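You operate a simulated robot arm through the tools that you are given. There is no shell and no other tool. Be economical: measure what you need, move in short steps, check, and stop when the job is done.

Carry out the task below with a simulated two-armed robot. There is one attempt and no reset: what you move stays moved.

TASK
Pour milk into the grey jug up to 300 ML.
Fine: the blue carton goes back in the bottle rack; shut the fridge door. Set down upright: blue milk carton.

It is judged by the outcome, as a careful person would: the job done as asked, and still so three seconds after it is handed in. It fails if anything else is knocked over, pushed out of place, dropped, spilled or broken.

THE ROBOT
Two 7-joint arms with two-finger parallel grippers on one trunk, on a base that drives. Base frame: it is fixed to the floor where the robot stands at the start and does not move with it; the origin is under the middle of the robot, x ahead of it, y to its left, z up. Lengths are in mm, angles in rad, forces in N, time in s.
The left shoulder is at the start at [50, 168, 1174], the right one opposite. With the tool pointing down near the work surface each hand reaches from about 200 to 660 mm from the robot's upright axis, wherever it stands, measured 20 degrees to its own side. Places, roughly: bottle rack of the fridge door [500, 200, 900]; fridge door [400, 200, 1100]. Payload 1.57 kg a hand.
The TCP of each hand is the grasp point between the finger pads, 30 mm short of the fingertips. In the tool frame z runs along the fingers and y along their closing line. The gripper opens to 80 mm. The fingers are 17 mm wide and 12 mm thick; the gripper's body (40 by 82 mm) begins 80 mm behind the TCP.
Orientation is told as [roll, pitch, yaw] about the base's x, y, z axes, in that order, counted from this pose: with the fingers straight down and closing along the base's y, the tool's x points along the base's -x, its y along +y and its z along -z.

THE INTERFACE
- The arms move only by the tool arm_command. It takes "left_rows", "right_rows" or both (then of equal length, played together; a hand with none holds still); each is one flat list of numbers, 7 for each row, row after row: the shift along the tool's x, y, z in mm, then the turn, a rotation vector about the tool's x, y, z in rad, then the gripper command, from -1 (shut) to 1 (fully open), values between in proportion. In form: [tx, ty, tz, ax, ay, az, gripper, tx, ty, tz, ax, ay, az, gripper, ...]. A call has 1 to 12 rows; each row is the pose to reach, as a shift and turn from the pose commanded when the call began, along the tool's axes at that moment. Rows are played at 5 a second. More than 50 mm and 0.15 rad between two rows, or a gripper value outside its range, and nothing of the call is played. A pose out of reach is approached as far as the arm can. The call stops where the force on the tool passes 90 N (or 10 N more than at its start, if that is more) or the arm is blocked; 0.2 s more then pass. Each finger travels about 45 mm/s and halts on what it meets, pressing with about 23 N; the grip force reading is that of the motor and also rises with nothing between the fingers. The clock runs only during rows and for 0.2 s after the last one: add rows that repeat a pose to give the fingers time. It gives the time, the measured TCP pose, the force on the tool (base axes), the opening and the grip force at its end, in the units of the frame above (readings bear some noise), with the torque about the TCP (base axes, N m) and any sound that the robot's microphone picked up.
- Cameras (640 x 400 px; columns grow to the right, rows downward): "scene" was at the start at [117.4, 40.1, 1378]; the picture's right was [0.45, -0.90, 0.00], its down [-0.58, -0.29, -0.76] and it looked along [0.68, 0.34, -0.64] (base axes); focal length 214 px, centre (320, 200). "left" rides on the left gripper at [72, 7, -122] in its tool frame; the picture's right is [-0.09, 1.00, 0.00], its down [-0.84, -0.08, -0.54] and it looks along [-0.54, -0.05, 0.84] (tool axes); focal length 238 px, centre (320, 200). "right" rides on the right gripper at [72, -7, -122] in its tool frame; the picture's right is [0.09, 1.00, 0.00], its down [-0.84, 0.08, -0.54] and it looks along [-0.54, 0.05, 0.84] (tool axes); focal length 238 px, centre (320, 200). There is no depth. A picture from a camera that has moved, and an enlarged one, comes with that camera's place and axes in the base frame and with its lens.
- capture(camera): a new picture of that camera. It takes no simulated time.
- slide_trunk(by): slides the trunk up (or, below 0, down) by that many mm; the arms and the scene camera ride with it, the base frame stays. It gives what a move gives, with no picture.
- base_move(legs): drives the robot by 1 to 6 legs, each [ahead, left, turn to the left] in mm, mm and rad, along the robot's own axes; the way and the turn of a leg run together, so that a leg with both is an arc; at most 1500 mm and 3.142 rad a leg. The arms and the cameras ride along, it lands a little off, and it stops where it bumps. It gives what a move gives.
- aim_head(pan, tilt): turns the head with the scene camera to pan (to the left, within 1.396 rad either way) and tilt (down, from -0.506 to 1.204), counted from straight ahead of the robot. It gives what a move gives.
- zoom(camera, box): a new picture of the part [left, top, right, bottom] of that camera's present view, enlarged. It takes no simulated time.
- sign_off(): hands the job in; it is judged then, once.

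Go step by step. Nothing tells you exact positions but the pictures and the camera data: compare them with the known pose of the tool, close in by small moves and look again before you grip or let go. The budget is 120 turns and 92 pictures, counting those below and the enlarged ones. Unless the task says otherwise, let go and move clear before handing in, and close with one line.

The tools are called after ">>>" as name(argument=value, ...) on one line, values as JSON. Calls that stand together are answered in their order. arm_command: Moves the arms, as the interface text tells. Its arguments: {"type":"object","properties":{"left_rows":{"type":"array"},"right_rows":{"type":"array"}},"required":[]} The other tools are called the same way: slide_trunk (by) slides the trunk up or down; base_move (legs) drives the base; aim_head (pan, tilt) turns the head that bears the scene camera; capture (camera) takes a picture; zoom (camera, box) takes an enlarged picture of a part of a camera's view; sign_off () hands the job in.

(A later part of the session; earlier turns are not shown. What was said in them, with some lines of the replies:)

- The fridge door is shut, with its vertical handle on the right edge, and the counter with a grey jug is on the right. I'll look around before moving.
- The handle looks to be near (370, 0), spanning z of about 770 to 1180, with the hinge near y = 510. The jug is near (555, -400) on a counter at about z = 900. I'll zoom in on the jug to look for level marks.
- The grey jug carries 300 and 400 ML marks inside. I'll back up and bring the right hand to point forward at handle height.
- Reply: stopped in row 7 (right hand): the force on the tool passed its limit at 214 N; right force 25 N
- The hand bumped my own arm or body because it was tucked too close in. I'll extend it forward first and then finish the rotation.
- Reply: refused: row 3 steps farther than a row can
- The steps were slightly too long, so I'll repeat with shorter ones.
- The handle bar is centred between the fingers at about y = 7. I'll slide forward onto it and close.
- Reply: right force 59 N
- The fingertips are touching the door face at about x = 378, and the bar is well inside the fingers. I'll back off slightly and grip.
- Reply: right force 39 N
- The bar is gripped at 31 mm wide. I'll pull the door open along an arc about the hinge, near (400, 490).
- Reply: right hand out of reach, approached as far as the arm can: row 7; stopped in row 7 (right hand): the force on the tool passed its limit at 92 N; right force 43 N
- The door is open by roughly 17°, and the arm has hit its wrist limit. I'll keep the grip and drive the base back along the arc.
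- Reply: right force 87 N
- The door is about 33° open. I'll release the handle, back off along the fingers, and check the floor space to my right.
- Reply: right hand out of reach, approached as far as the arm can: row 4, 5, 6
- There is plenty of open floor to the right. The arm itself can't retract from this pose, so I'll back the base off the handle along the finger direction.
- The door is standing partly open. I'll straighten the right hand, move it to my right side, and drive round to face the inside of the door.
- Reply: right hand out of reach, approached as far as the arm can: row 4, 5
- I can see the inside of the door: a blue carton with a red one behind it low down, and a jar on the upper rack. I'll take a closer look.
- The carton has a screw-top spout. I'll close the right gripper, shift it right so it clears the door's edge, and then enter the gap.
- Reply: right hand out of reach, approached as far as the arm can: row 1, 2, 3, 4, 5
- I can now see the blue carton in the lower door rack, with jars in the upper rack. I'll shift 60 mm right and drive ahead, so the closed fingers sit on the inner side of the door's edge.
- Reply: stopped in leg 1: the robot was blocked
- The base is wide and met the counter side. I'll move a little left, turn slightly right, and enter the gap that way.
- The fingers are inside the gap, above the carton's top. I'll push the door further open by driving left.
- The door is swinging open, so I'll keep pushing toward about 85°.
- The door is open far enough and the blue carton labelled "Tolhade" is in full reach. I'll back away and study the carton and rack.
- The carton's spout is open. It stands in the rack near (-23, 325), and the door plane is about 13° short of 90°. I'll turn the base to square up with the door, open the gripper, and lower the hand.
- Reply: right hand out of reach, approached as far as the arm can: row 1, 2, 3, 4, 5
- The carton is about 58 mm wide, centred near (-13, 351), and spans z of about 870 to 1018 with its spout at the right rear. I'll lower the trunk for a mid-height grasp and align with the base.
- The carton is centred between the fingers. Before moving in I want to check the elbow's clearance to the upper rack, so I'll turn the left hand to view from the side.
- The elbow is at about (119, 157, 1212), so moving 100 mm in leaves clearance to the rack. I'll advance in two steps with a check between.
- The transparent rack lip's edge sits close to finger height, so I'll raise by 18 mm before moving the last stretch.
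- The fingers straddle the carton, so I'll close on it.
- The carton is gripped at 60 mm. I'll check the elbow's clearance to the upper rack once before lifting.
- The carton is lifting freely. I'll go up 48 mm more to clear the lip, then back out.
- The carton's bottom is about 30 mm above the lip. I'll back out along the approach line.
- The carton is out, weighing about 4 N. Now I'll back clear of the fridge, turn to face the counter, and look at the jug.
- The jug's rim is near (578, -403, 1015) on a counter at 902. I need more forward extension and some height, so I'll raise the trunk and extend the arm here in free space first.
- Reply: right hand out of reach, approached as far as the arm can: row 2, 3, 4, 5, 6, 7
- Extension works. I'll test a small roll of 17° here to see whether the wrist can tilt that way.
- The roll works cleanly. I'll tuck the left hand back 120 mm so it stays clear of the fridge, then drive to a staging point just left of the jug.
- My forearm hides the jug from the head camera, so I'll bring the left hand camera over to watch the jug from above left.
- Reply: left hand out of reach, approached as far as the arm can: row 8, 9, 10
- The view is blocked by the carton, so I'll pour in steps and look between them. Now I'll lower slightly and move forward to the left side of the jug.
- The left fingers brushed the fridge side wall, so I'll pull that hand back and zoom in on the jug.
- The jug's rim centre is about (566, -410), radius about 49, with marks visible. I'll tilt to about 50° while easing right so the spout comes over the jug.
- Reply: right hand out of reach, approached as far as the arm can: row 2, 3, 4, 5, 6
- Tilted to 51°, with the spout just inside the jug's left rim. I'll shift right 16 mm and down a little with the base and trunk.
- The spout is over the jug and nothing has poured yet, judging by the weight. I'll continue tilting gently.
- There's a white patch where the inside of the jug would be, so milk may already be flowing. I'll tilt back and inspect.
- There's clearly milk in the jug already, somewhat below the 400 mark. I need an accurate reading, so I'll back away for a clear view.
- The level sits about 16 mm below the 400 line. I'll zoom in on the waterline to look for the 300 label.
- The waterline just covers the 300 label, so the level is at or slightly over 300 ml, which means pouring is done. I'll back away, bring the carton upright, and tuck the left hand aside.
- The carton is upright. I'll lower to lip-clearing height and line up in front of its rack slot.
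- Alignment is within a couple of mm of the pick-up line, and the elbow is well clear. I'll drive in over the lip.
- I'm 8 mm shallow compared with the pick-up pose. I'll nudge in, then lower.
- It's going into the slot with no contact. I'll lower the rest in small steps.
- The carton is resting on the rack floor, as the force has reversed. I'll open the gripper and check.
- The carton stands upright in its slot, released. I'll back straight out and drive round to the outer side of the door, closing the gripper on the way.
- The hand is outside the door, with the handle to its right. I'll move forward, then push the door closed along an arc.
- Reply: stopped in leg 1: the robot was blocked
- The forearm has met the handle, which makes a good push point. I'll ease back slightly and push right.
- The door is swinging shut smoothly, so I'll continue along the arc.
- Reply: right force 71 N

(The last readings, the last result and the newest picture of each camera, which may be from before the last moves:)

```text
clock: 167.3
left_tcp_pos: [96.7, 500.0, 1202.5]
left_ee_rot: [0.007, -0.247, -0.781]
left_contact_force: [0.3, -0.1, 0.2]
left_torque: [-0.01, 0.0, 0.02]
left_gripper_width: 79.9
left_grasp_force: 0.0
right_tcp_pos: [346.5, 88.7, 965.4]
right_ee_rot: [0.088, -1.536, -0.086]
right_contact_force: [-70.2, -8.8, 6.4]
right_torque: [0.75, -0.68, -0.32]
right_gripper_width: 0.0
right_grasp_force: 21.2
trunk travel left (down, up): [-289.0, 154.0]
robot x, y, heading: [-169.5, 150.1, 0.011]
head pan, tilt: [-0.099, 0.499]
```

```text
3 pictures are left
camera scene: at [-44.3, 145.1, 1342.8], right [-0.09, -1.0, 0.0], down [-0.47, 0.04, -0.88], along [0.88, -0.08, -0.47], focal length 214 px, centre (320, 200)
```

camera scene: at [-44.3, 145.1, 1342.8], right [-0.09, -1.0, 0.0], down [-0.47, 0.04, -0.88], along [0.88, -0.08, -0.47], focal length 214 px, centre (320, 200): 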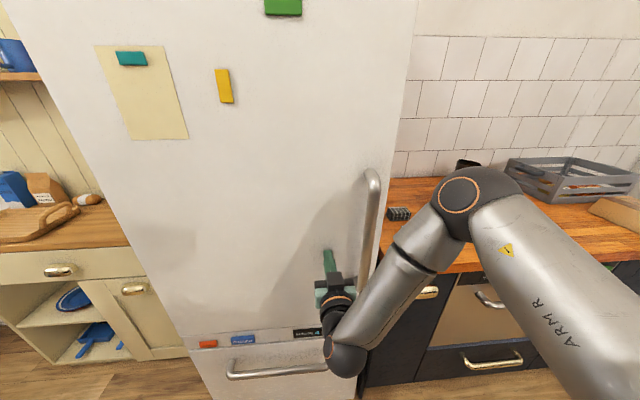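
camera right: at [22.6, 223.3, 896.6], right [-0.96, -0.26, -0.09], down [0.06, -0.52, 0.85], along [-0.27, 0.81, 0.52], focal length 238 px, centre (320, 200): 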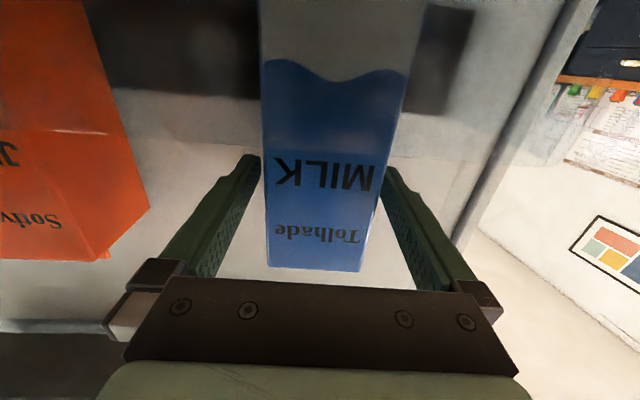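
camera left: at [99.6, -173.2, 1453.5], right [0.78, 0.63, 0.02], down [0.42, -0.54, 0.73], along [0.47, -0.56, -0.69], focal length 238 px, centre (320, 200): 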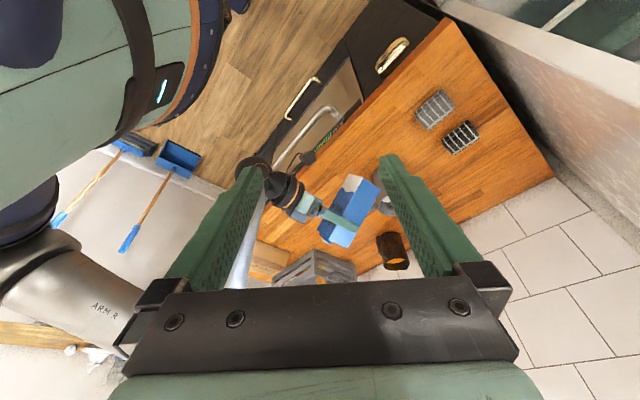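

The door is flush at the original closed face (about x = 377) with firm contact. I'll back away and confirm it stays shut.

>>> base_move(legs=[[-250, 0, 0], [-150, 0, 0]])

>>> capture(camera="scene")

```text
clock: 170.1
left_tcp_pos: [-293.7, 496.5, 1200.3]
left_ee_rot: [0.001, -0.242, -0.779]
left_contact_force: [-0.7, -0.1, -0.3]
left_torque: [-0.01, -0.03, 0.02]
left_gripper_width: 79.8
left_grasp_force: 0.0
right_tcp_pos: [-44.8, 83.5, 961.0]
right_ee_rot: [0.048, -1.525, -0.046]
right_contact_force: [-0.3, -0.6, -0.6]
right_torque: [-0.02, 0.05, 0.03]
right_gripper_width: 0.1
right_grasp_force: 21.6
trunk travel left (down, up): [-289.0, 154.0]
robot x, y, heading: [-563.1, 146.9, 0.009]
head pan, tilt: [-0.099, 0.499]
```

```text
2 pictures are left
camera scene: at [-433.1, 141.1, 1341.9], right [-0.09, -1.0, 0.0], down [-0.48, 0.04, -0.88], along [0.88, -0.08, -0.48], focal length 214 px, centre (320, 200)
```

scene: 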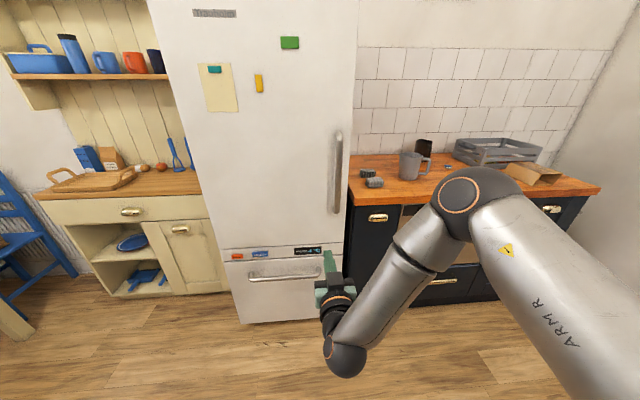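

The door is shut and flush, the jug stands in place on the counter, and both hands are clear, so I'm handing in.

>>> sign_off()

```text
The job is handed in.
```

I poured milk into the grey jug, put the blue carton back upright in its rack slot and shut the fridge door, but the jug looks slightly overfilled: the milk just covers the 300 ML label, and I estimate about 320 ml.
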